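You operate a simulated robot arm through the tools that you are given. There is no shell and no other tool.

The job below is to be done with a simulated robot arm. You get a single attempt, and the scene is never put back.

## Task
Gauge the bore of tube three and fit the mandrel of that size.
Fine: press zero first, with the gauge in its collar. Put the gauge back in the collar before the mandrel goes in. The power stays off.

It is judged by the outcome, as a careful person would: the job done as asked, and still so three seconds after it is handed in. It fails if anything else is knocked over, pushed out of place, dropped, spilled or broken.

## Robot
A 7-joint arm with a two-finger parallel gripper, fixed in place. Base frame: the origin is at the foot of the arm, x ahead of it, y to its left, z up. Lengths are in mm, angles in rad, forces in N, time in s.
Its first joint turns from -2.897 to 2.897 rad. Payload 4.4 kg.
Tool frame: the origin (TCP) lies between the finger pads and is the grasp point; the fingertips stand 23 mm ahead of it; z points along the fingers, y is the line along which they close. Largest opening 94 mm; finger width 38, thickness 10; the body of the gripper, 54 by 96 mm, starts 39 mm behind the TCP.
Orientation is told as [roll, pitch, yaw] about the base's x, y, z axes, in that order, counted from this pose: with the fingers straight down and closing along the base's y, the tool's x points along the base's -x, its y along +y and its z along -z.

## Interface
- The arm moves only by the tool step_arm. Its arguments are lists of equal length, an entry for each row: "translation": the shift along the tool's x, y, z in mm, a list of three; "rot": the turn, a rotation vector about the tool's x, y, z in rad, a list of three. In form: {"translation": [[tx, ty, tz], ...], "rot": [[rx, ry, rz], ...]}. A call has 1 to 20 rows; each row shifts and turns the commanded pose from where the row before left it, along the tool's axes as they then stand. "gripper" is the finger opening in mm, from 0 to 94, set as the call begins (left out, the last holds). A row lasts 0.2 s, in which the tool goes at most 50 mm and 0.15 rad; a call with a longer step from one row to the next is refused whole, and so is a gripper value outside its range. Where a pose cannot be reached the arm comes as near as it can. A force on the tool above 90 N (or 10 N above the force at the start of the call, whichever is more), or a blocked arm, ends the call early, and 0.2 s more pass. Each finger travels about 108 mm/s and halts on what it meets, pressing with about 38 N; the grip force reading is that of the motor and also rises with nothing between the fingers. The clock runs only during rows and for 0.2 s after the last one: add rows that do not move to give the fingers time. The reply holds the time, the measured pose of the TCP, the force on the tool along the base axes, the opening and the grip force, in the units named above and with some noise, with the torque about the TCP (base axes, N m) and any sound that the robot's microphone picked up.
- Cameras (640 x 400 px; columns grow to the right, rows downward): "scene" is fixed at [48.2, 499, 1362.2]; the picture's right is [-0.63, -0.77, 0.00], its down [-0.27, 0.22, -0.94] and it looks along [0.72, -0.59, -0.35] (base axes); focal length 365 px, centre (320, 200). "wrist" rides on the gripper at [87, 16, -74] in the tool frame; the picture's right is [-0.18, 0.98, 0.00], its down [-0.58, -0.11, -0.81] and it looks along [-0.79, -0.15, 0.59] (tool axes); focal length 243 px, centre (320, 200). There is no depth. A picture from a camera that has moved, and an enlarged one, comes with that camera's place and axes in the base frame and with its lens.
- grab_frame(camera): a new picture of that camera. No time passes.
- inspect(camera, box): a new picture of the part [left, top, right, bottom] of that camera's present view, enlarged. No time passes.
- hand_in(): hands the job in; it is judged then, once.

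Places have to be worked out from the pictures, the camera data and where the tool is seen. Open the gripper and draw the arm clear of the work before you hand the job in, unless the task says otherwise.

The tools are called after "Emit:" as a command line: name --argument value ..., lists and objects as JSON in quotes. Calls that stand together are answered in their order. step_arm: Moves the arm, as the interface text tells. Its arguments: {"type":"object","properties":{"translation":{"type":"array","items":{"type":"array","items":{"type":"number"}}},"rot":{"type":"array","items":{"type":"array","items":{"type":"number"}}},"gripper":{"type":"number"}},"required":["translation","rot"]} The other tools are called the same way: grab_frame (camera) takes a picture; inspect (camera, box) takes an enlarged picture of a part of a camera's view; hand_in () hands the job in.

At the start:

```text
clock: 0.0
ee_pos: [628.6, 82.7, 1090.2]
tool_rot: [0.001, 0.0, 0.0]
wrist_force: [0.6, 0.0, 0.5]
ft_torque: [-0.02, 0.05, 0.01]
width: 94.0
gripper_force: 0.0
```

scene: 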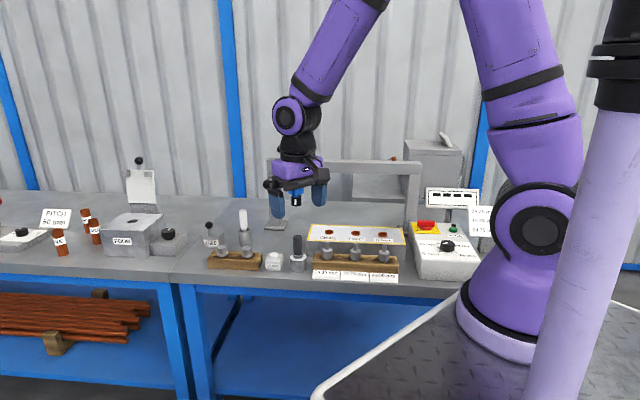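
wrist: 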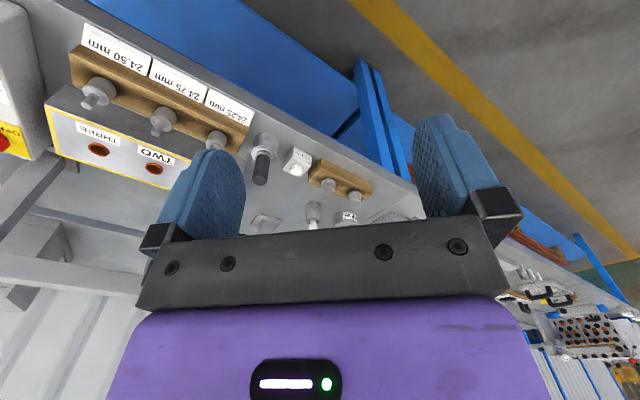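

The scene shows a bench with tubes, mandrels in a rack, a gauge and a control box. I'll enlarge several areas to read the labels before moving.

Emit:
inspect --camera "scene" --box '[190, 200, 350, 300]'

Emit:
inspect --camera "scene" --box '[300, 210, 420, 285]'

Emit:
inspect --camera "scene" --box '[400, 180, 500, 290]'

Emit:
inspect --camera "scene" --box '[0, 140, 200, 270]'

Emit:
inspect --camera "wrist" --box '[0, 0, 260, 200]'

Emit:
inspect --camera "wrist" --box '[220, 110, 420, 240]'

```text
4.00 times, centred on (270, 250) of scene
camera zoom: at [48.2, 499.0, 1362.2], right [-0.63, -0.77, 0.0], down [-0.27, 0.22, -0.94], along [0.72, -0.59, -0.35], focal length 1462 px, centre (520, 0)
```

zoom: 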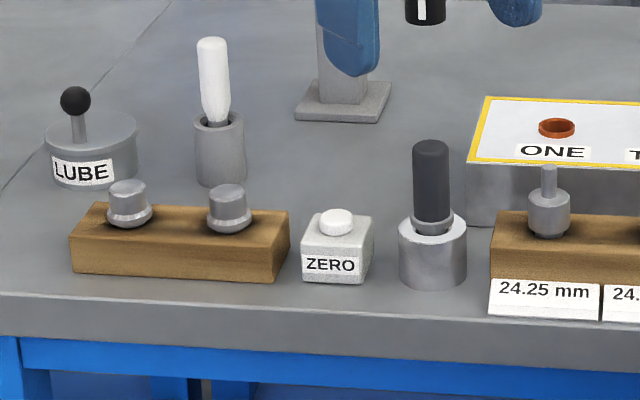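

```text
5.33 times, centred on (360, 248) of scene
camera zoom: at [48.2, 499.0, 1362.2], right [-0.63, -0.77, 0.0], down [-0.27, 0.22, -0.94], along [0.72, -0.59, -0.35], focal length 1949 px, centre (107, -53)
```

zoom: 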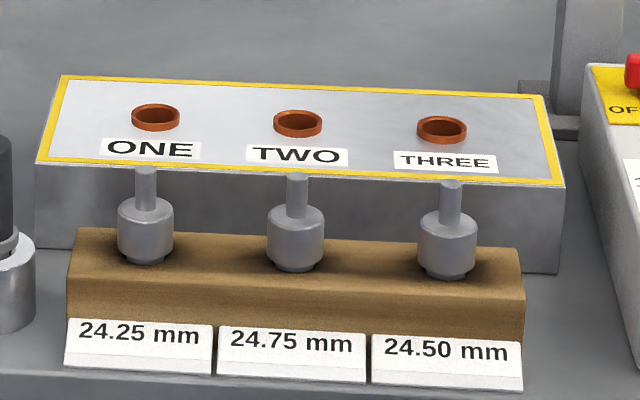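

```text
3.64 times, centred on (450, 235) of scene
camera zoom: at [48.2, 499.0, 1362.2], right [-0.63, -0.77, 0.0], down [-0.27, 0.22, -0.94], along [0.72, -0.59, -0.35], focal length 1329 px, centre (-153, 73)
```

zoom: 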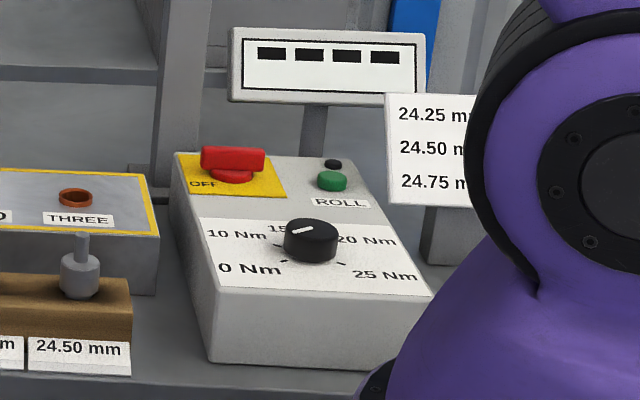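

```text
3.08 times, centred on (100, 205) of scene
camera zoom: at [48.2, 499.0, 1362.2], right [-0.63, -0.77, 0.0], down [-0.27, 0.22, -0.94], along [0.72, -0.59, -0.35], focal length 1124 px, centre (997, 185)
```

zoom: 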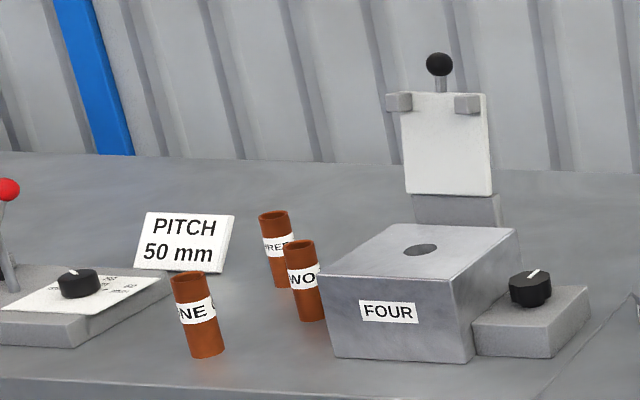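

```text
2.00 times, centred on (130, 100) of wrist
camera zoom: at [542.2, 100.2, 1164.2], right [0.18, 0.98, 0.0], down [0.58, -0.11, 0.81], along [0.79, -0.15, -0.59], focal length 485 px, centre (700, 400)
```

zoom: 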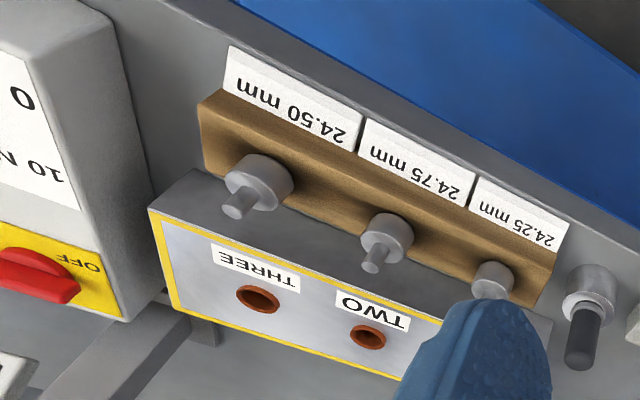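

```text
3.08 times, centred on (320, 175) of wrist
camera zoom: at [542.2, 100.2, 1164.2], right [0.18, 0.98, 0.0], down [0.58, -0.11, 0.81], along [0.79, -0.15, -0.59], focal length 746 px, centre (320, 277)
```

zoom: 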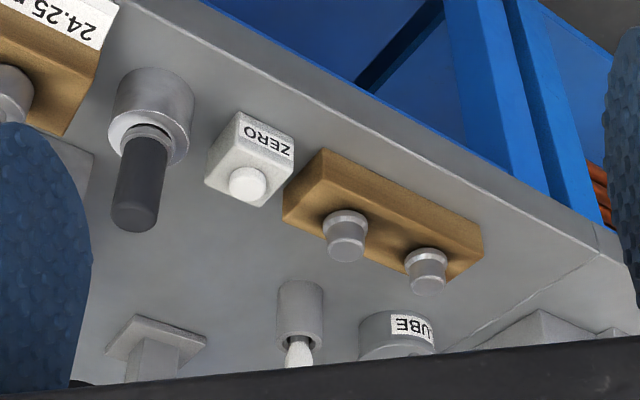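

I judge the bench to be turned about 39° in the base frame: ZERO is near (901,-18,809), the gauge near (841,-65) and the 24.50 mandrel near (678,-263). I'll move over the front of the bench and yaw the tool to match it, so the wrist camera gets a better view.

Emit:
step_arm --translation '[[-11.3, -37.2, 0], [-11.3, -37.2, 0], [-11.3, -37.2, 0], [-11.3, -37.2, 0], [-11.3, -37.2, 0], [-11.3, -37.2, 0], [0, 0, 0], [0, 0, 0], [0, 0, 0], [0, 0, 0], [0, 0, 0], [0, 0, 0], [0, 0, 0]]' --rot '[[0, 0, 0], [0, 0, 0], [0, 0, 0], [0, 0, 0], [0, 0, 0], [0, 0, 0], [0, 0, 0.1475], [0, 0, 0.1475], [0, 0, 0.1475], [0, 0, 0.1475], [0, 0, 0.1475], [0, 0, 0.1475], [0, 0, 0]]'

```text
clock: 2.8
ee_pos: [698.3, -139.4, 1088.8]
tool_rot: [-0.001, 0.0, -0.887]
wrist_force: [0.0, -0.8, -0.6]
ft_torque: [-0.02, -0.02, -0.03]
width: 94.2
gripper_force: 0.0
```

The tool is now at yaw -0.887, over the front of the bench. I'll take pictures from here.

Emit:
grab_frame --camera "wrist"

Emit:
grab_frame --camera "scene"

```text
taken
camera wrist: at [655.1, -61.8, 1164.1], right [0.88, 0.48, 0.0], down [0.28, -0.52, 0.81], along [0.39, -0.71, -0.59], focal length 243 px, centre (320, 200)
```

wrist: 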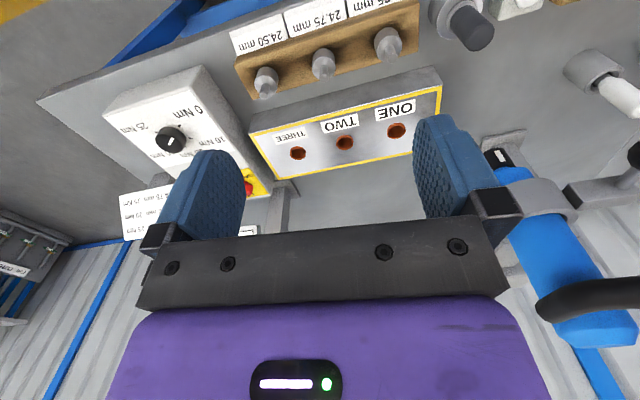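

```text
taken
```

scene: 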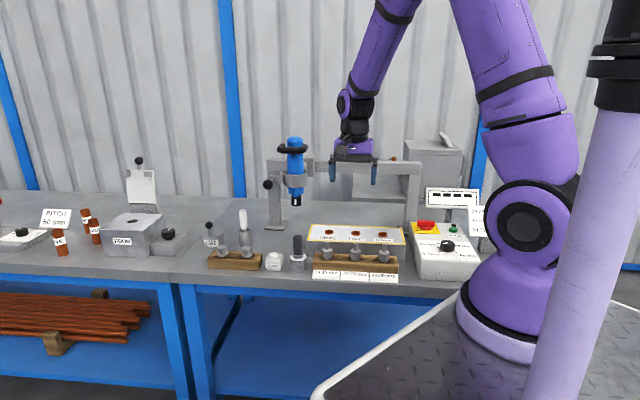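

A blue drive unit hangs from the gantry beam. I'll enlarge it, the labels, the card and the display.

Emit:
inspect --camera "scene" --box '[250, 120, 350, 240]'

Emit:
inspect --camera "wrist" --box '[100, 60, 300, 250]'

Emit:
inspect --camera "wrist" --box '[220, 0, 460, 200]'

Emit:
inspect --camera "wrist" --box '[440, 0, 640, 200]'

Emit:
inspect --camera "scene" --box '[320, 140, 480, 240]'

```text
3.33 times, centred on (300, 180) of scene
camera zoom: at [48.2, 499.0, 1362.2], right [-0.63, -0.77, 0.0], down [-0.27, 0.22, -0.94], along [0.72, -0.59, -0.35], focal length 1218 px, centre (387, 267)
```

zoom: 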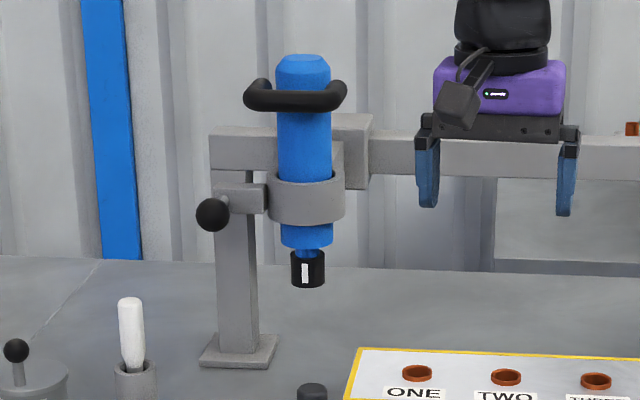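

```text
2.11 times, centred on (200, 155) of wrist
camera zoom: at [655.1, -61.8, 1164.1], right [0.88, 0.48, 0.0], down [0.28, -0.52, 0.81], along [0.39, -0.71, -0.59], focal length 511 px, centre (573, 295)
```

zoom: 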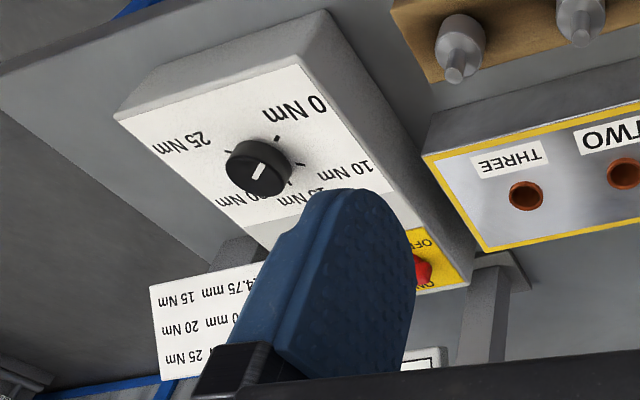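

```text
2.00 times, centred on (340, 100) of wrist
camera zoom: at [655.1, -61.8, 1164.1], right [0.88, 0.48, 0.0], down [0.28, -0.52, 0.81], along [0.39, -0.71, -0.59], focal length 485 px, centre (280, 400)
```

zoom: 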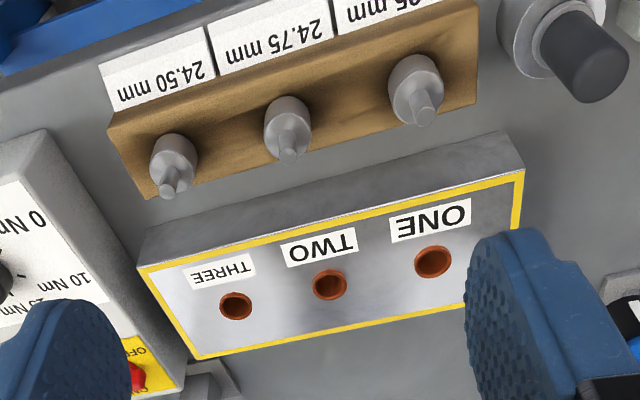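

```text
2.00 times, centred on (540, 100) of wrist
camera zoom: at [655.1, -61.8, 1164.1], right [0.88, 0.48, 0.0], down [0.28, -0.52, 0.81], along [0.39, -0.71, -0.59], focal length 485 px, centre (-120, 400)
```

zoom: 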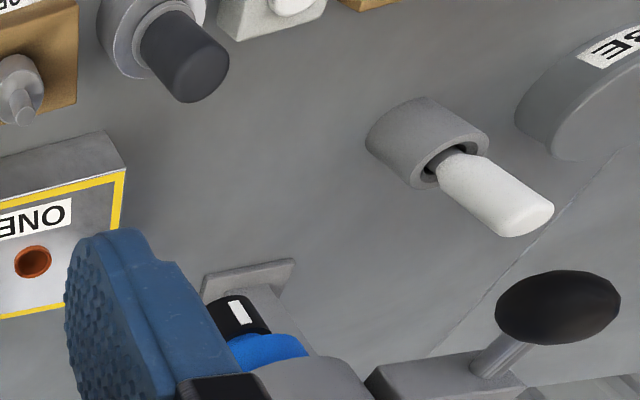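

```text
4.00 times, centred on (400, 190) of scene
camera zoom: at [48.2, 499.0, 1362.2], right [-0.63, -0.77, 0.0], down [-0.27, 0.22, -0.94], along [0.72, -0.59, -0.35], focal length 1462 px, centre (0, 240)
```

zoom: 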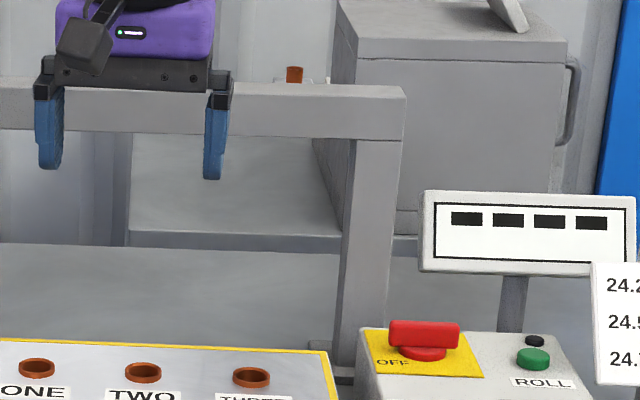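

The card maps sizes to torques and the display is blank. Next I'll move over the ZERO button and the gauge for a closer look.

Emit:
step_arm --translation '[[10, 37.5, 18], [10, 37.5, 18], [10, 37.5, 18], [10, 37.5, 18], [10, 37.5, 18], [0, 0, 0], [0, 0, 0]]' --rot '[[0, 0, 0], [0, 0, 0], [0, 0, 0], [0, 0, 0], [0, 0, 0], [0, 0, 0], [0, 0, 0]]'

Emit:
grab_frame --camera "wrist"

Emit:
inspect --camera "wrist" --box '[200, 0, 440, 160]'

```text
clock: 4.4
ee_pos: [810.4, 20.2, 1003.2]
tool_rot: [0.002, 0.001, -0.882]
wrist_force: [0.7, -0.2, -0.2]
ft_torque: [-0.01, 0.01, 0.0]
width: 94.0
gripper_force: 0.1
```

```text
taken
camera wrist: at [767.1, 98.0, 1077.1], right [0.88, 0.48, 0.0], down [0.28, -0.52, 0.81], along [0.39, -0.71, -0.59], focal length 243 px, centre (320, 200)
```

wrist: 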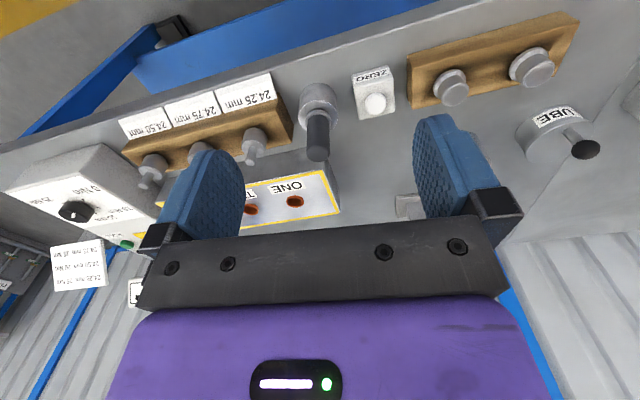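

```text
2.50 times, centred on (320, 80) of wrist
camera zoom: at [767.1, 98.0, 1077.1], right [0.88, 0.48, 0.0], down [0.28, -0.52, 0.81], along [0.39, -0.71, -0.59], focal length 606 px, centre (320, 500)
```

zoom: 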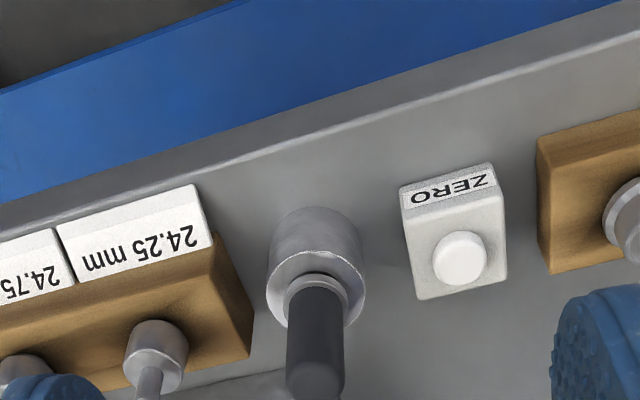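

The button estimate is about (909,-20,805). I'll hover directly above it with the fingers closed, then check the alignment along the tool axis, which should project onto column 320.

Emit:
step_arm --translation '[[-23.4, 12.7, 13], [-23.4, 12.7, 13], [-23.4, 12.7, 13], [-23.4, 12.7, 13], [0, 0, 0], [0, 0, 0], [0, 0, 0]]' --rot '[[0, 0, 0], [0, 0, 0], [0, 0, 0], [0, 0, 0], [0, 0, 0], [0, 0, 0], [0, 0, 0]]' --gripper 0

Emit:
grab_frame --camera "wrist"

Emit:
inspect --camera "wrist" --box '[220, 0, 420, 130]'

Emit:
inspect --camera "scene" --box '[220, 180, 340, 280]'

```text
clock: 6.0
ee_pos: [908.5, -21.6, 948.5]
tool_rot: [0.0, 0.0, -0.884]
wrist_force: [1.2, 0.4, -0.2]
ft_torque: [-0.02, 0.04, 0.0]
width: 0.0
gripper_force: 38.1
```

```text
taken
camera wrist: at [865.4, 54.9, 1022.2], right [0.88, 0.48, 0.0], down [0.28, -0.52, 0.81], along [0.39, -0.71, -0.59], focal length 243 px, centre (320, 200)
```

wrist: 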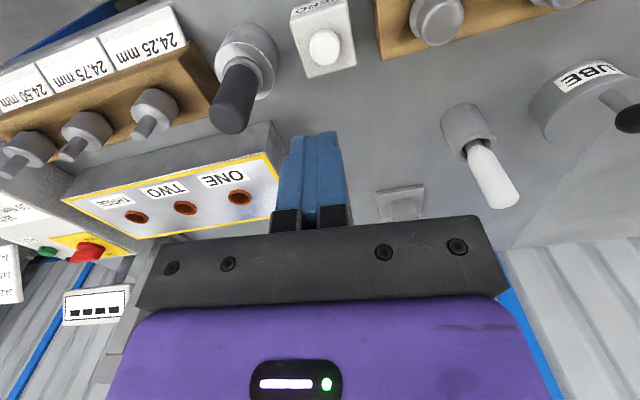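

```text
3.08 times, centred on (320, 65) of wrist
camera zoom: at [865.4, 54.9, 1022.2], right [0.88, 0.48, 0.0], down [0.28, -0.52, 0.81], along [0.39, -0.71, -0.59], focal length 746 px, centre (320, 615)
```

zoom: 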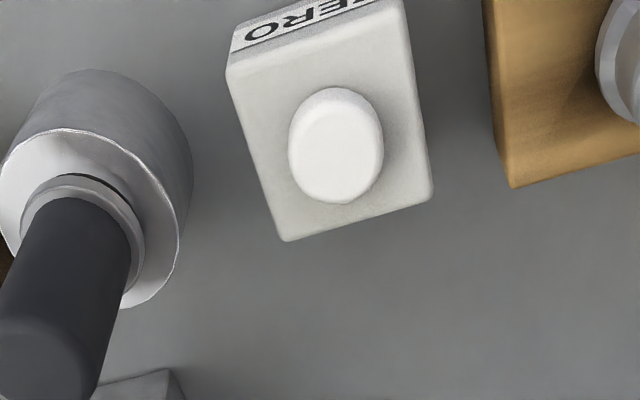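

```text
4.00 times, centred on (280, 230) of scene
camera zoom: at [48.2, 499.0, 1362.2], right [-0.63, -0.77, 0.0], down [-0.27, 0.22, -0.94], along [0.72, -0.59, -0.35], focal length 1462 px, centre (480, 80)
```

zoom: 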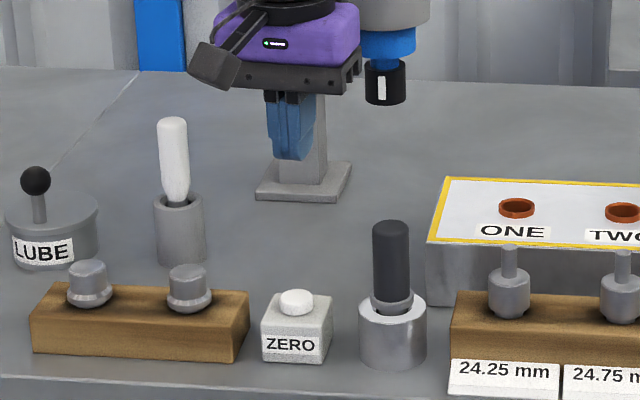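

The button sits within about 3 mm of the tool axis, at roughly (910,-20,805). I'll nudge slightly and descend to about 15 mm above it.

Emit:
step_arm --translation '[[1, 2, 15], [0, 0, 15], [0, 0, 15], [0, 0, 15], [0, 0, 15], [0, 0, 15], [0, 0, 10], [0, 0, 0], [0, 0, 0]]' --rot '[[0, 0, 0], [0, 0, 0], [0, 0, 0], [0, 0, 0], [0, 0, 0], [0, 0, 0], [0, 0, 0], [0, 0, 0], [0, 0, 0]]'

Emit:
inspect --camera "wrist" --box '[220, 40, 420, 230]'

Emit:
inspect --camera "scene" --box '[220, 180, 340, 280]'

```text
clock: 8.0
ee_pos: [907.5, -20.2, 847.9]
tool_rot: [0.001, 0.0, -0.885]
wrist_force: [-0.5, 0.7, 0.3]
ft_torque: [0.0, -0.04, 0.0]
width: 0.2
gripper_force: 38.1
```

```text
2.11 times, centred on (320, 135) of wrist
camera zoom: at [865.6, 57.4, 922.2], right [0.88, 0.48, 0.0], down [0.28, -0.52, 0.81], along [0.39, -0.71, -0.59], focal length 511 px, centre (320, 337)
```

zoom: 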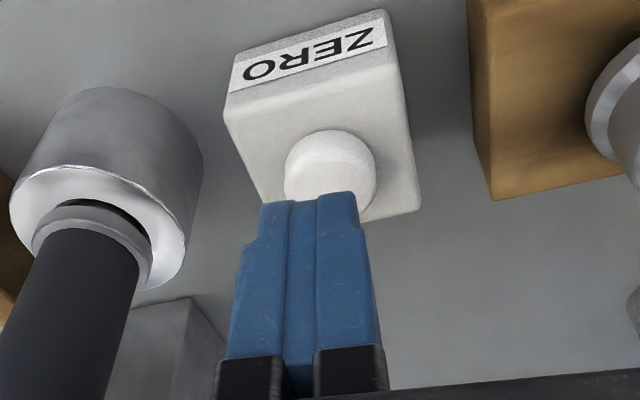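

```text
4.00 times, centred on (280, 230) of scene
camera zoom: at [48.2, 499.0, 1362.2], right [-0.63, -0.77, 0.0], down [-0.27, 0.22, -0.94], along [0.72, -0.59, -0.35], focal length 1462 px, centre (480, 80)
```

zoom: 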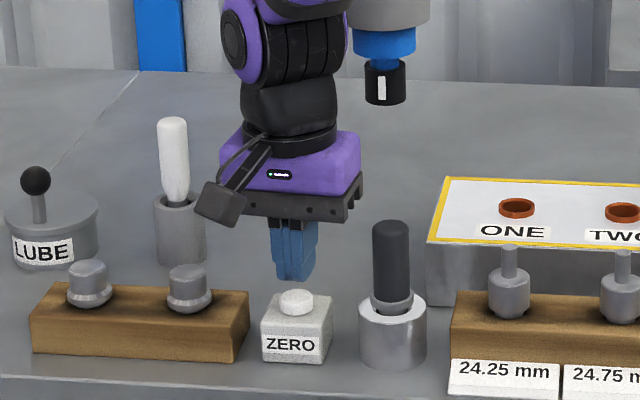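

The fingertips are about 20 mm above the button and nearly centred. I'll nudge (1, 2.2) mm, lower slowly, and watch the force.

Emit:
step_arm --translation '[[1, 2.2, 0], [0, 0, 5], [0, 0, 5], [0, 0, 2], [0, 0, 2], [0, 0, 0]]' --rot '[[0, 0, 0], [0, 0, 0], [0, 0, 0], [0, 0, 0], [0, 0, 0], [0, 0, 0]]'

Emit:
step_arm --translation '[[0, 0, 1], [0, 0, 1], [0, 0, 0]]' --rot '[[0, 0, 0], [0, 0, 0], [0, 0, 0]]'

Emit:
inspect --camera "scene" --box '[220, 180, 340, 280]'

```text
clock: 9.4
ee_pos: [911.4, -17.9, 833.1]
tool_rot: [0.0, 0.0, -0.884]
wrist_force: [0.1, 0.9, 0.8]
ft_torque: [-0.01, 0.01, 0.0]
width: 0.0
gripper_force: 38.1
```

```text
clock: 10.2
ee_pos: [912.2, -18.7, 831.3]
tool_rot: [-0.002, -0.001, -0.883]
wrist_force: [-0.2, -0.2, -0.4]
ft_torque: [0.0, 0.01, -0.01]
width: 0.1
gripper_force: 38.3
```

```text
4.00 times, centred on (280, 230) of scene
camera zoom: at [48.2, 499.0, 1362.2], right [-0.63, -0.77, 0.0], down [-0.27, 0.22, -0.94], along [0.72, -0.59, -0.35], focal length 1462 px, centre (480, 80)
```

zoom: 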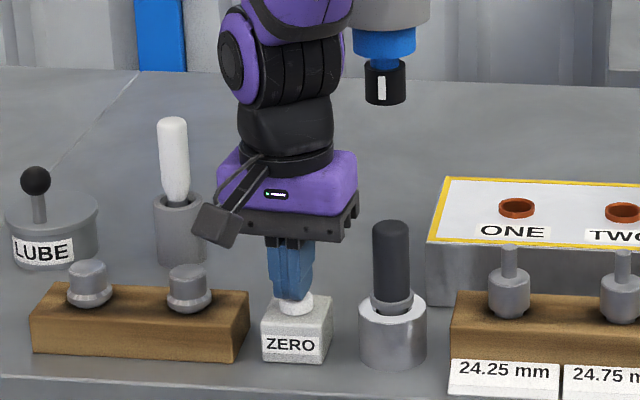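

The fingertips are just above the button with no force yet. I'll keep going down 1 mm at a time.

Emit:
step_arm --translation '[[0, 0, 1], [0, 0, 1], [0, 0, 1], [0, 0, 0]]' --rot '[[0, 0, 0], [0, 0, 0], [0, 0, 0], [0, 0, 0]]'

Emit:
inspect --camera "scene" --box '[400, 170, 500, 240]'

Emit:
inspect --camera "wrist" --box '[220, 40, 420, 230]'

```text
clock: 11.2
ee_pos: [911.5, -17.1, 828.9]
tool_rot: [-0.001, 0.001, -0.882]
wrist_force: [1.1, 0.4, 0.2]
ft_torque: [0.0, 0.04, -0.01]
width: 0.1
gripper_force: 38.1
```

```text
5.71 times, centred on (450, 205) of scene
camera zoom: at [48.2, 499.0, 1362.2], right [-0.63, -0.77, 0.0], down [-0.27, 0.22, -0.94], along [0.72, -0.59, -0.35], focal length 2088 px, centre (-423, 171)
```

zoom: 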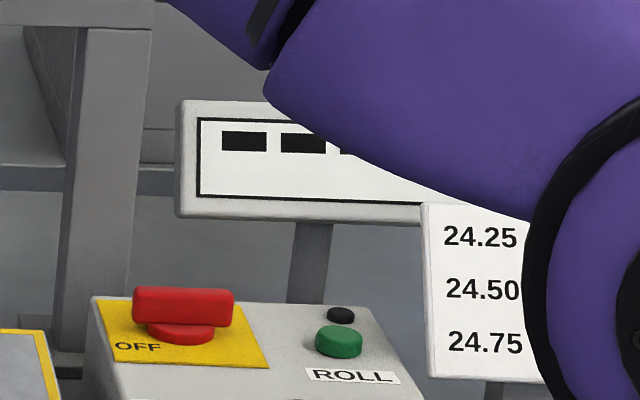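

```text
2.11 times, centred on (320, 135) of wrist
camera zoom: at [868.3, 59.4, 903.8], right [0.88, 0.48, 0.0], down [0.28, -0.52, 0.81], along [0.39, -0.71, -0.59], focal length 511 px, centre (320, 337)
```

zoom: 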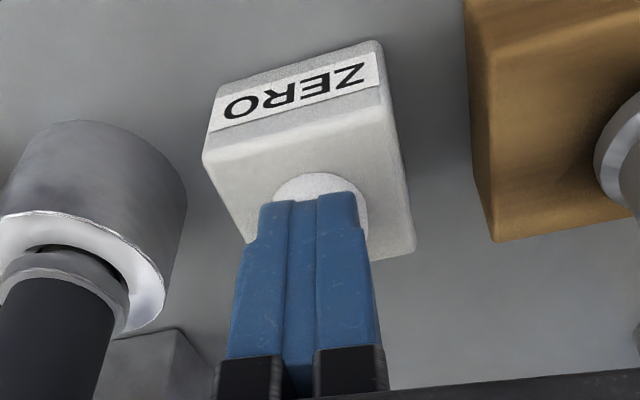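

Still no contact at tip z≈806. I'll go on down.

Emit:
step_arm --translation '[[0, 0, 1], [0, 0, 1], [0, 0, 1], [0, 0, 0]]' --rot '[[0, 0, 0], [0, 0, 0], [0, 0, 0], [0, 0, 0]]'

Emit:
inspect --camera "wrist" --box '[220, 40, 420, 230]'

```text
clock: 12.2
ee_pos: [910.6, -17.7, 826.5]
tool_rot: [0.0, -0.001, -0.884]
wrist_force: [0.5, -1.2, 2.4]
ft_torque: [-0.01, -0.03, 0.02]
width: 0.0
gripper_force: 38.1
heard: click
```

```text
2.11 times, centred on (320, 135) of wrist
camera zoom: at [867.9, 59.8, 900.6], right [0.88, 0.48, 0.0], down [0.28, -0.52, 0.81], along [0.39, -0.71, -0.59], focal length 511 px, centre (320, 337)
```

zoom: 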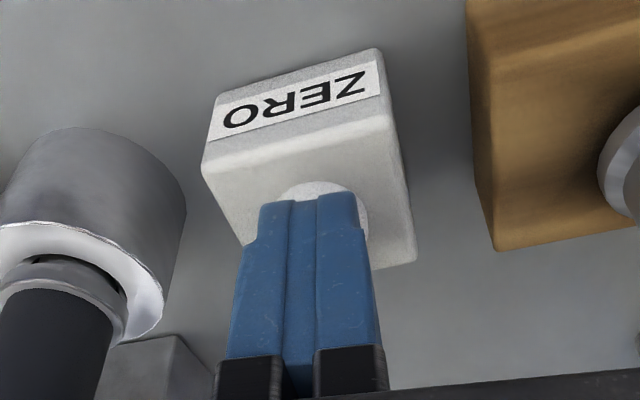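

I heard a click at 2.4 N, so the button is pressed. I'll rise clear and read the display.

Emit:
step_arm --translation '[[0, 0, -10], [0, 0, -30], [0, 0, -45], [0, 0, -45], [0, 0, 0], [0, 0, 0]]' --rot '[[0, 0, 0], [0, 0, 0], [0, 0, 0], [0, 0, 0], [0, 0, 0], [0, 0, 0]]'

Emit:
grab_frame --camera "scene"

Emit:
grab_frame --camera "wrist"

Emit:
inspect --camera "wrist" --box '[0, 180, 200, 380]'

Emit:
inspect --camera "scene" --box '[400, 170, 500, 240]'

```text
clock: 13.6
ee_pos: [912.4, -17.6, 954.9]
tool_rot: [0.0, -0.001, -0.883]
wrist_force: [0.5, 0.1, -0.7]
ft_torque: [0.0, 0.05, 0.0]
width: 0.0
gripper_force: 37.6
```

```text
taken
```

scene: 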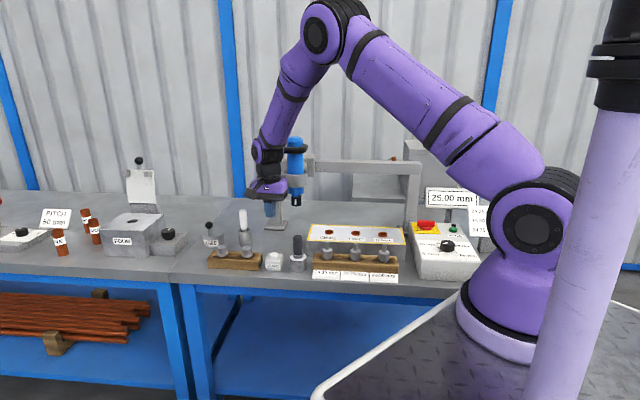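

```text
taken
camera wrist: at [870.2, 60.2, 1029.7], right [0.88, 0.48, 0.0], down [0.28, -0.52, 0.81], along [0.39, -0.71, -0.59], focal length 243 px, centre (320, 200)
```

wrist: 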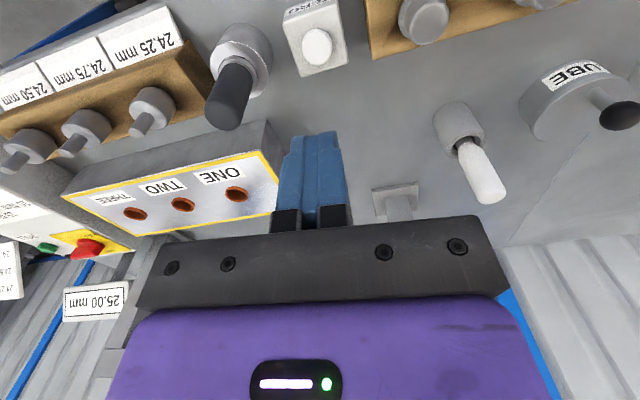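

```text
2.00 times, centred on (100, 280) of wrist
camera zoom: at [870.2, 60.2, 1029.7], right [0.88, 0.48, 0.0], down [0.28, -0.52, 0.81], along [0.39, -0.71, -0.59], focal length 485 px, centre (760, 40)
```

zoom: 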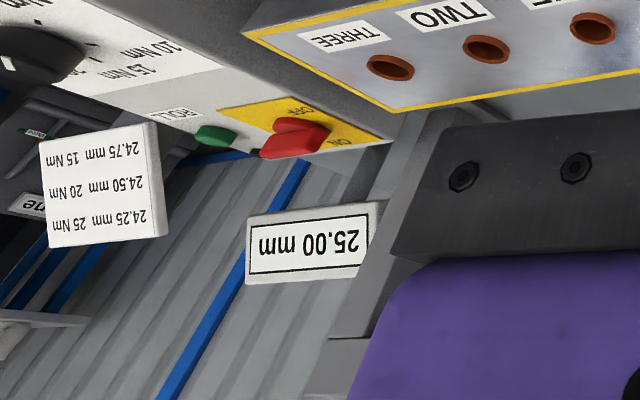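

```text
5.71 times, centred on (450, 205) of scene
camera zoom: at [48.2, 499.0, 1362.2], right [-0.63, -0.77, 0.0], down [-0.27, 0.22, -0.94], along [0.72, -0.59, -0.35], focal length 2088 px, centre (-423, 171)
```

zoom: 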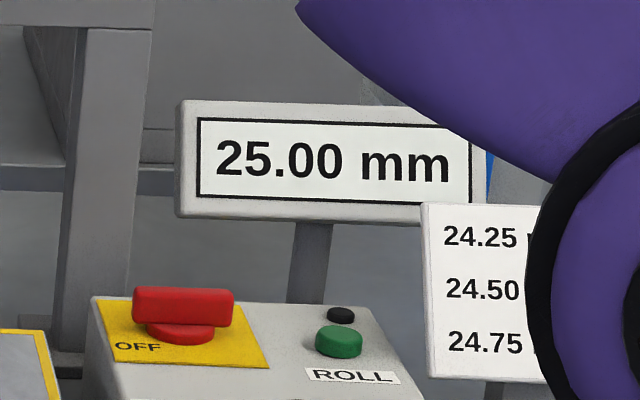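

The display reads 25.00 mm, so the gauge is zeroed in its collar and the power is still OFF. I judge the gauge to be near (858,-73), so I'll move over it at safe height with the fingers open to 60.

Emit:
step_arm --translation '[[-2.5, -25, 0], [-3, -25, 0], [-2.5, -25, 0], [0, 0, 0], [0, 0, 0], [0, 0, 0]]' --rot '[[0, 0, 0], [0, 0, 0], [0, 0, 0], [0, 0, 0], [0, 0, 0], [0, 0, 0]]' --gripper 60

Emit:
grab_frame --camera "wrist"

Emit:
inspect --camera "wrist" --box '[240, 0, 400, 100]'

Emit:
inspect --camera "scene" --box '[260, 190, 340, 280]'

```text
clock: 15.0
ee_pos: [859.7, -72.0, 955.2]
tool_rot: [0.0, -0.002, -0.884]
wrist_force: [-0.6, -0.5, -0.6]
ft_torque: [0.02, 0.01, 0.0]
width: 60.1
gripper_force: 0.2
```

```text
taken
camera wrist: at [816.2, 5.7, 1029.5], right [0.88, 0.48, 0.0], down [0.28, -0.52, 0.81], along [0.39, -0.71, -0.59], focal length 243 px, centre (320, 200)
```

wrist: 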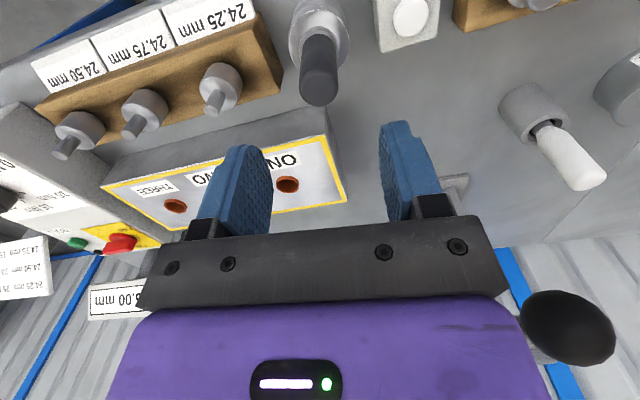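

```text
4.00 times, centred on (320, 50) of wrist
camera zoom: at [816.2, 5.7, 1029.5], right [0.88, 0.48, 0.0], down [0.28, -0.52, 0.81], along [0.39, -0.71, -0.59], focal length 970 px, centre (320, 800)
```

zoom: 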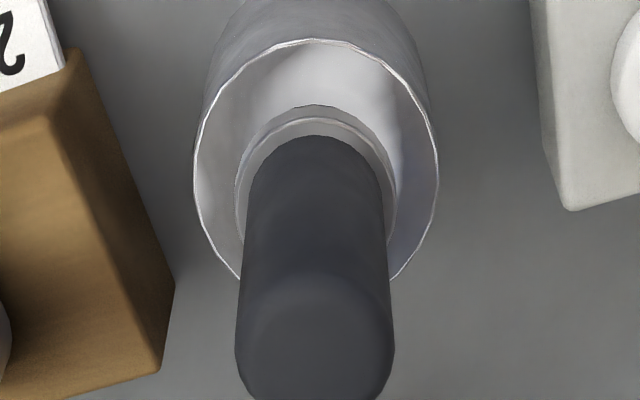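

```text
4.44 times, centred on (300, 235) of scene
camera zoom: at [48.2, 499.0, 1362.2], right [-0.63, -0.77, 0.0], down [-0.27, 0.22, -0.94], along [0.72, -0.59, -0.35], focal length 1624 px, centre (409, 44)
```

zoom: 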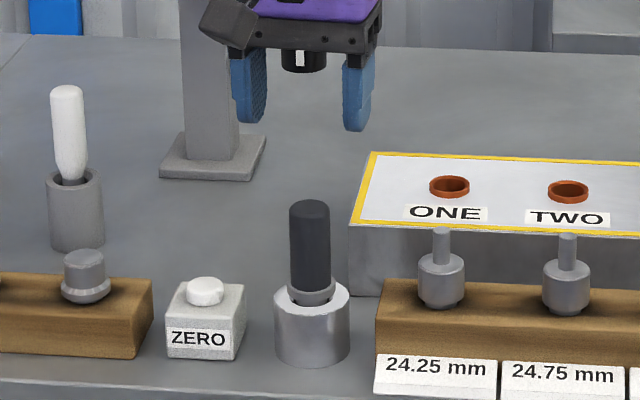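

The handle is centred on the tool axis side to side and lies about 4 mm nearer the front. I'll correct by +4.5 in tool x, then descend around it to TCP z≈853.

Emit:
step_arm --translation '[[4.5, -0.5, 0], [0, 0, 20], [0, 0, 20], [0, 0, 20], [0, 0, 20], [0, 0, 15], [0, 0, 7], [0, 0, 0], [0, 0, 0]]' --rot '[[0, 0, 0], [0, 0, 0], [0, 0, 0], [0, 0, 0], [0, 0, 0], [0, 0, 0], [0, 0, 0], [0, 0, 0], [0, 0, 0]]'

Emit:
grab_frame --camera "wrist"

Emit:
inspect --camera "wrist" --box '[220, 40, 420, 240]'

Emit:
inspect --camera "scene" --box '[260, 190, 340, 280]'

```text
clock: 17.0
ee_pos: [854.8, -68.0, 853.0]
tool_rot: [0.0, -0.001, -0.885]
wrist_force: [0.2, -0.1, 0.8]
ft_torque: [-0.01, -0.02, 0.0]
width: 60.0
gripper_force: 0.1
```

```text
taken
camera wrist: at [812.2, 9.4, 927.6], right [0.88, 0.48, 0.0], down [0.28, -0.52, 0.81], along [0.39, -0.71, -0.59], focal length 243 px, centre (320, 200)
```

wrist: 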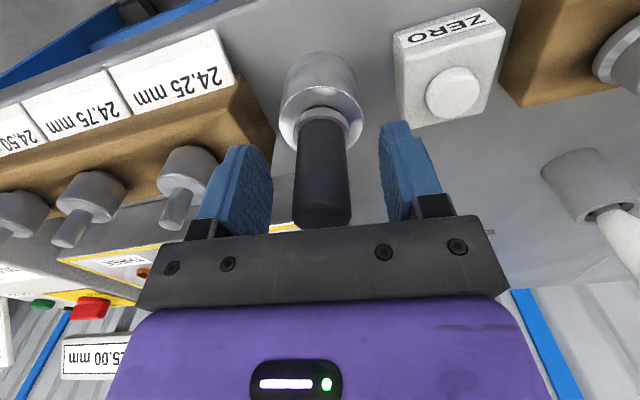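

```text
2.00 times, centred on (320, 140) of wrist
camera zoom: at [812.2, 9.4, 927.6], right [0.88, 0.48, 0.0], down [0.28, -0.52, 0.81], along [0.39, -0.71, -0.59], focal length 485 px, centre (320, 320)
```

zoom: 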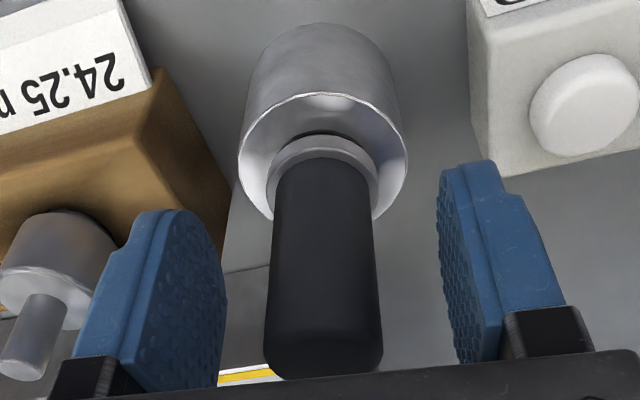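

```text
4.44 times, centred on (300, 235) of scene
camera zoom: at [48.2, 499.0, 1362.2], right [-0.63, -0.77, 0.0], down [-0.27, 0.22, -0.94], along [0.72, -0.59, -0.35], focal length 1624 px, centre (409, 44)
```

zoom: 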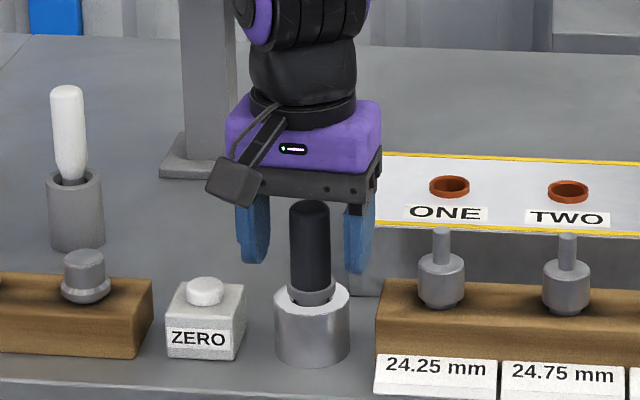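

The handle lies between the pads. I'll measure its edges at higher zoom to centre precisely before closing.

Emit:
inspect --camera "wrist" --box '[280, 100, 360, 150]'

Emit:
inspect --camera "wrist" --box '[280, 180, 360, 230]'

Emit:
inspect --camera "wrist" --box '[270, 60, 370, 122]'

```text
8.00 times, centred on (320, 125) of wrist
camera zoom: at [812.2, 9.4, 927.6], right [0.88, 0.48, 0.0], down [0.28, -0.52, 0.81], along [0.39, -0.71, -0.59], focal length 1941 px, centre (320, 800)
```

zoom: 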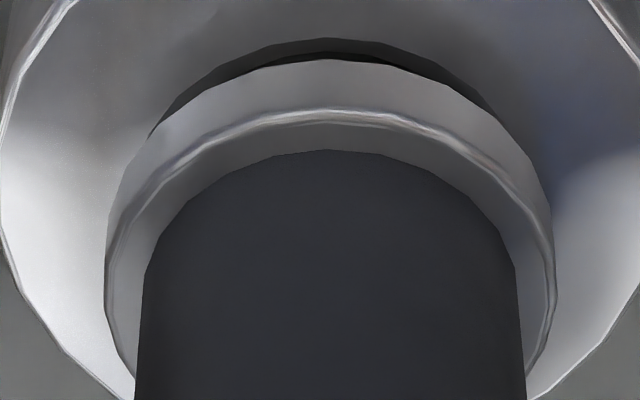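

```text
8.00 times, centred on (320, 205) of wrist
camera zoom: at [812.2, 9.4, 927.6], right [0.88, 0.48, 0.0], down [0.28, -0.52, 0.81], along [0.39, -0.71, -0.59], focal length 1941 px, centre (320, 160)
```

zoom: 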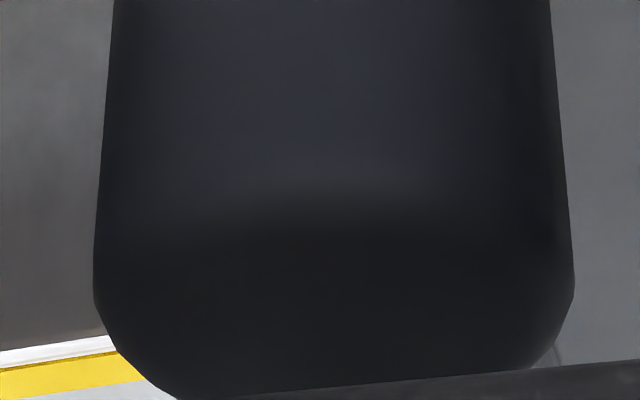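

```text
6.40 times, centred on (320, 91) of wrist
camera zoom: at [812.2, 9.4, 927.6], right [0.88, 0.48, 0.0], down [0.28, -0.52, 0.81], along [0.39, -0.71, -0.59], focal length 1553 px, centre (320, 898)
```

zoom: 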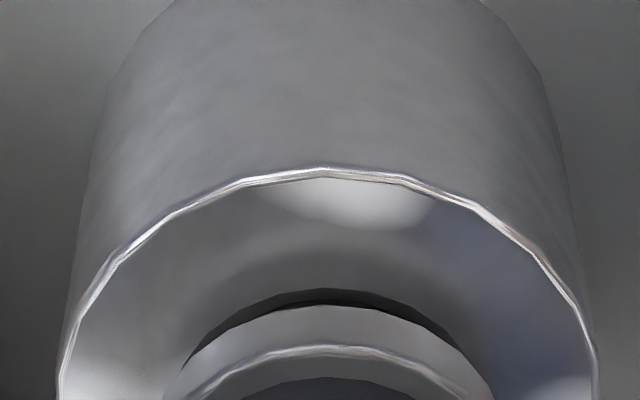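

The handle centre is about 0.6 mm to +y of the tool axis. I'll shift 0.6 mm and close to 30 to check that the gaps are even.

Emit:
step_arm --translation '[[0, 0.6, 0], [0, 0, 0], [0, 0, 0]]' --rot '[[0, 0, 0], [0, 0, 0], [0, 0, 0]]' --gripper 30

Emit:
inspect --camera "wrist" --box '[260, 100, 380, 230]'

```text
clock: 17.8
ee_pos: [855.8, -67.3, 852.5]
tool_rot: [0.001, 0.0, -0.884]
wrist_force: [-0.5, -0.6, 0.5]
ft_torque: [0.0, 0.02, 0.02]
width: 30.5
gripper_force: 0.2
```

```text
3.08 times, centred on (320, 165) of wrist
camera zoom: at [812.7, 9.7, 927.7], right [0.88, 0.48, 0.0], down [0.28, -0.52, 0.81], along [0.39, -0.71, -0.59], focal length 746 px, centre (320, 308)
```

zoom: 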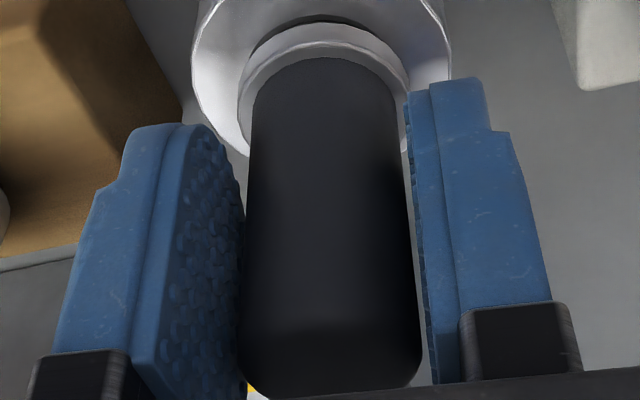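

The gaps look even, so I'll close on the handle.

Emit:
step_arm --translation '[[0, 0, 0], [0, 0, 0], [0, 0, 0]]' --rot '[[0, 0, 0], [0, 0, 0], [0, 0, 0]]' --gripper 10

Emit:
inspect --camera "wrist" --box '[260, 60, 380, 230]'

Emit:
inspect --camera "scene" --box '[260, 190, 340, 280]'

```text
clock: 18.6
ee_pos: [855.9, -67.0, 854.4]
tool_rot: [0.003, 0.0, -0.885]
wrist_force: [-0.6, 0.2, 1.2]
ft_torque: [0.0, 0.01, 0.0]
width: 29.3
gripper_force: 38.1
```

```text
2.35 times, centred on (320, 145) of wrist
camera zoom: at [812.7, 9.7, 927.6], right [0.88, 0.48, 0.0], down [0.28, -0.52, 0.81], along [0.39, -0.71, -0.59], focal length 571 px, centre (320, 329)
```

zoom: 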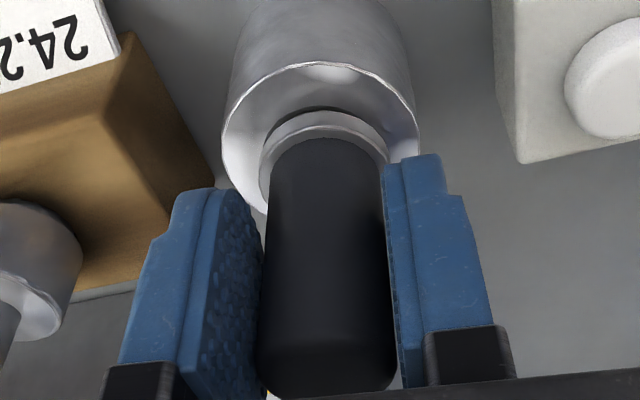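

```text
4.44 times, centred on (300, 235) of scene
camera zoom: at [48.2, 499.0, 1362.2], right [-0.63, -0.77, 0.0], down [-0.27, 0.22, -0.94], along [0.72, -0.59, -0.35], focal length 1624 px, centre (409, 44)
```

zoom: 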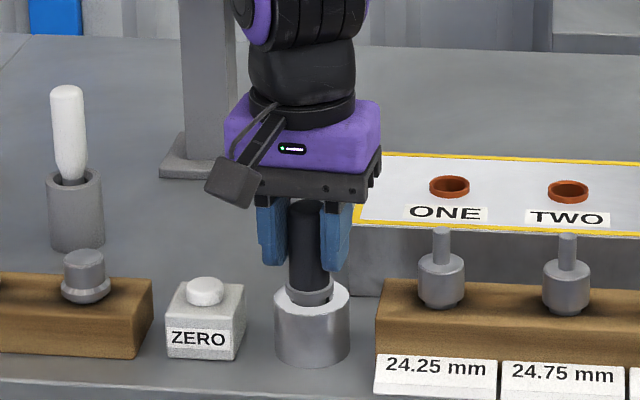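

The grip is firm at 29.3 mm. I'll lift the gauge slowly and straight up.

Emit:
step_arm --translation '[[0, 0, -2], [0, 0, -5], [0, 0, -8], [0, 0, -10], [0, 0, 0]]' --rot '[[0, 0, 0], [0, 0, 0], [0, 0, 0], [0, 0, 0], [0, 0, 0]]'

Emit:
inspect --camera "scene" --box '[260, 190, 340, 280]'

Emit:
inspect --camera "wrist" --box '[260, 60, 380, 230]'

```text
clock: 19.8
ee_pos: [854.3, -69.4, 878.8]
tool_rot: [-0.001, 0.0, -0.883]
wrist_force: [0.9, -0.5, -2.3]
ft_torque: [-0.01, 0.01, 0.0]
width: 29.3
gripper_force: 38.1
```

```text
4.44 times, centred on (300, 235) of scene
camera zoom: at [48.2, 499.0, 1362.2], right [-0.63, -0.77, 0.0], down [-0.27, 0.22, -0.94], along [0.72, -0.59, -0.35], focal length 1624 px, centre (409, 44)
```

zoom: 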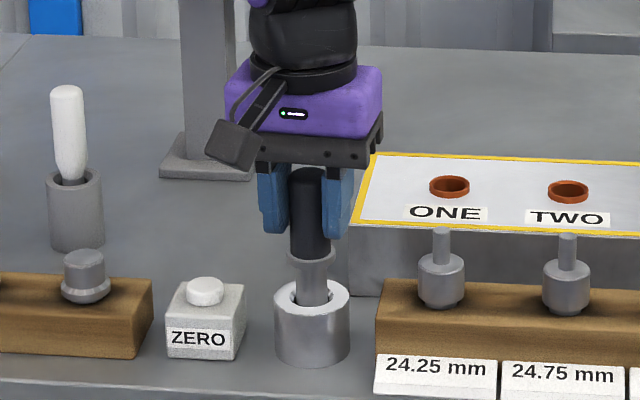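

```text
2.35 times, centred on (320, 145) of wrist
camera zoom: at [811.3, 9.0, 952.5], right [0.88, 0.48, 0.0], down [0.28, -0.52, 0.81], along [0.39, -0.71, -0.59], focal length 571 px, centre (320, 329)
```

zoom: 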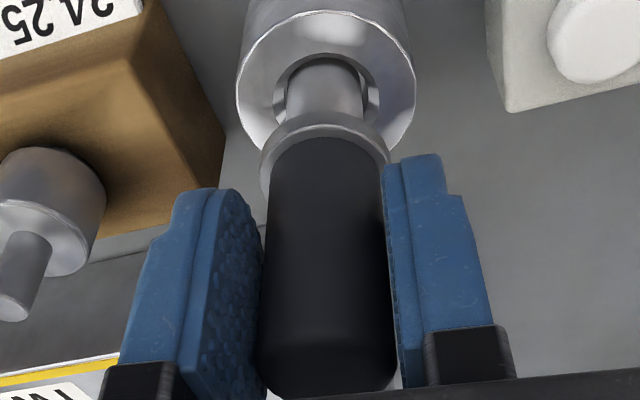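

The probe is lifting cleanly, and its flange had rested on the collar. I'll raise it well clear and carry it toward tube three, which I judge to be near (776,-369), stopping about 60 mm short to look.

Emit:
step_arm --translation '[[0, 0, -30], [0, 0, -31], [0, 0, -31], [0, 0, -30], [-20, -42, 0], [-20, -42, 0], [-20, -42, 0], [-20, -42, 0], [-20, -42, 0], [-20, -42, 0], [0, 0, 0], [0, 0, 0]]' --rot '[[0, 0, 0], [0, 0, 0], [0, 0, 0], [0, 0, 0], [0, 0, 0], [0, 0, 0], [0, 0, 0], [0, 0, 0], [0, 0, 0], [0, 0, 0], [0, 0, 0], [0, 0, 0]]'

Emit:
grab_frame --camera "wrist"

Emit:
grab_frame --camera "scene"

Emit:
inspect --camera "wrist" --box '[220, 0, 420, 130]'

Emit:
inspect --camera "scene" --box '[310, 150, 430, 290]'

```text
clock: 22.4
ee_pos: [735.5, -319.4, 1001.5]
tool_rot: [0.0, 0.0, -0.883]
wrist_force: [0.5, -0.7, -2.9]
ft_torque: [0.03, -0.01, -0.01]
width: 29.2
gripper_force: 37.3
```

```text
taken
camera wrist: at [693.5, -242.1, 1075.0], right [0.88, 0.48, 0.0], down [0.28, -0.52, 0.81], along [0.39, -0.71, -0.59], focal length 243 px, centre (320, 200)
```

wrist: 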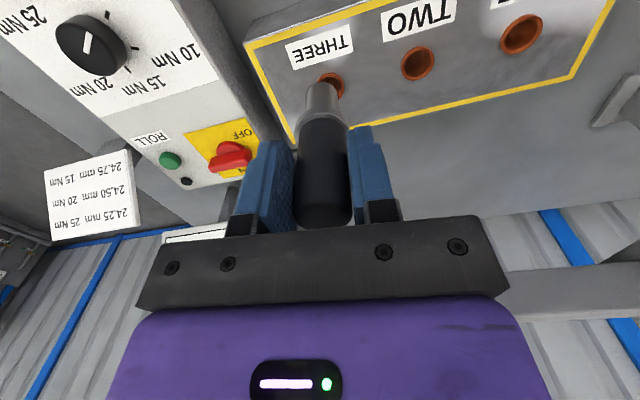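

```text
taken
```

scene: 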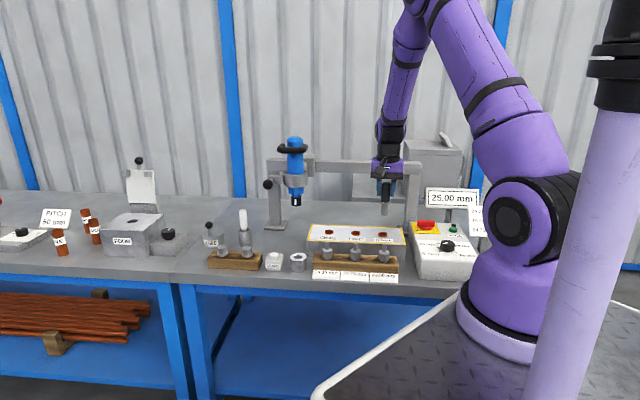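

```text
3.08 times, centred on (320, 65) of wrist
camera zoom: at [693.5, -242.1, 1075.0], right [0.88, 0.48, 0.0], down [0.28, -0.52, 0.81], along [0.39, -0.71, -0.59], focal length 746 px, centre (320, 615)
```

zoom: 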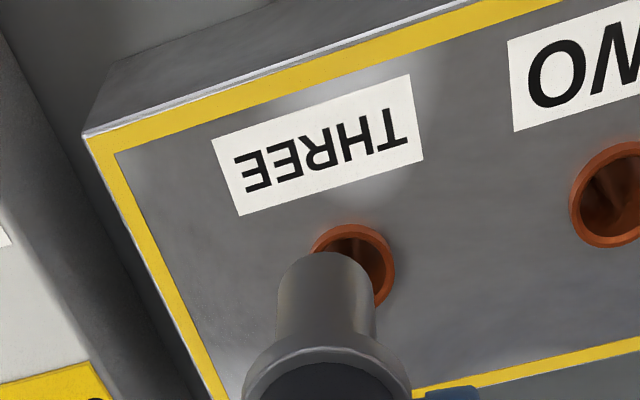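

```text
2.86 times, centred on (370, 220) of scene
camera zoom: at [48.2, 499.0, 1362.2], right [-0.63, -0.77, 0.0], down [-0.27, 0.22, -0.94], along [0.72, -0.59, -0.35], focal length 1044 px, centre (177, 143)
```

zoom: 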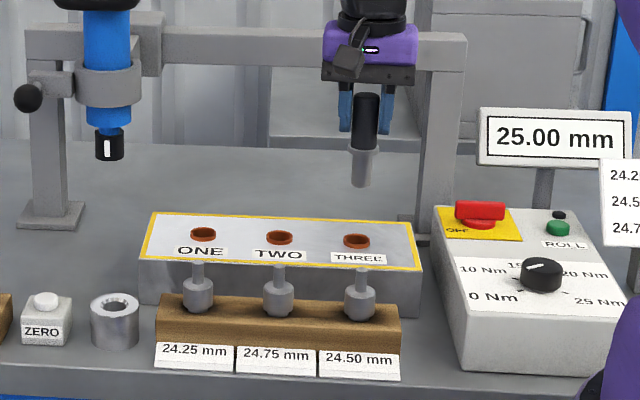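

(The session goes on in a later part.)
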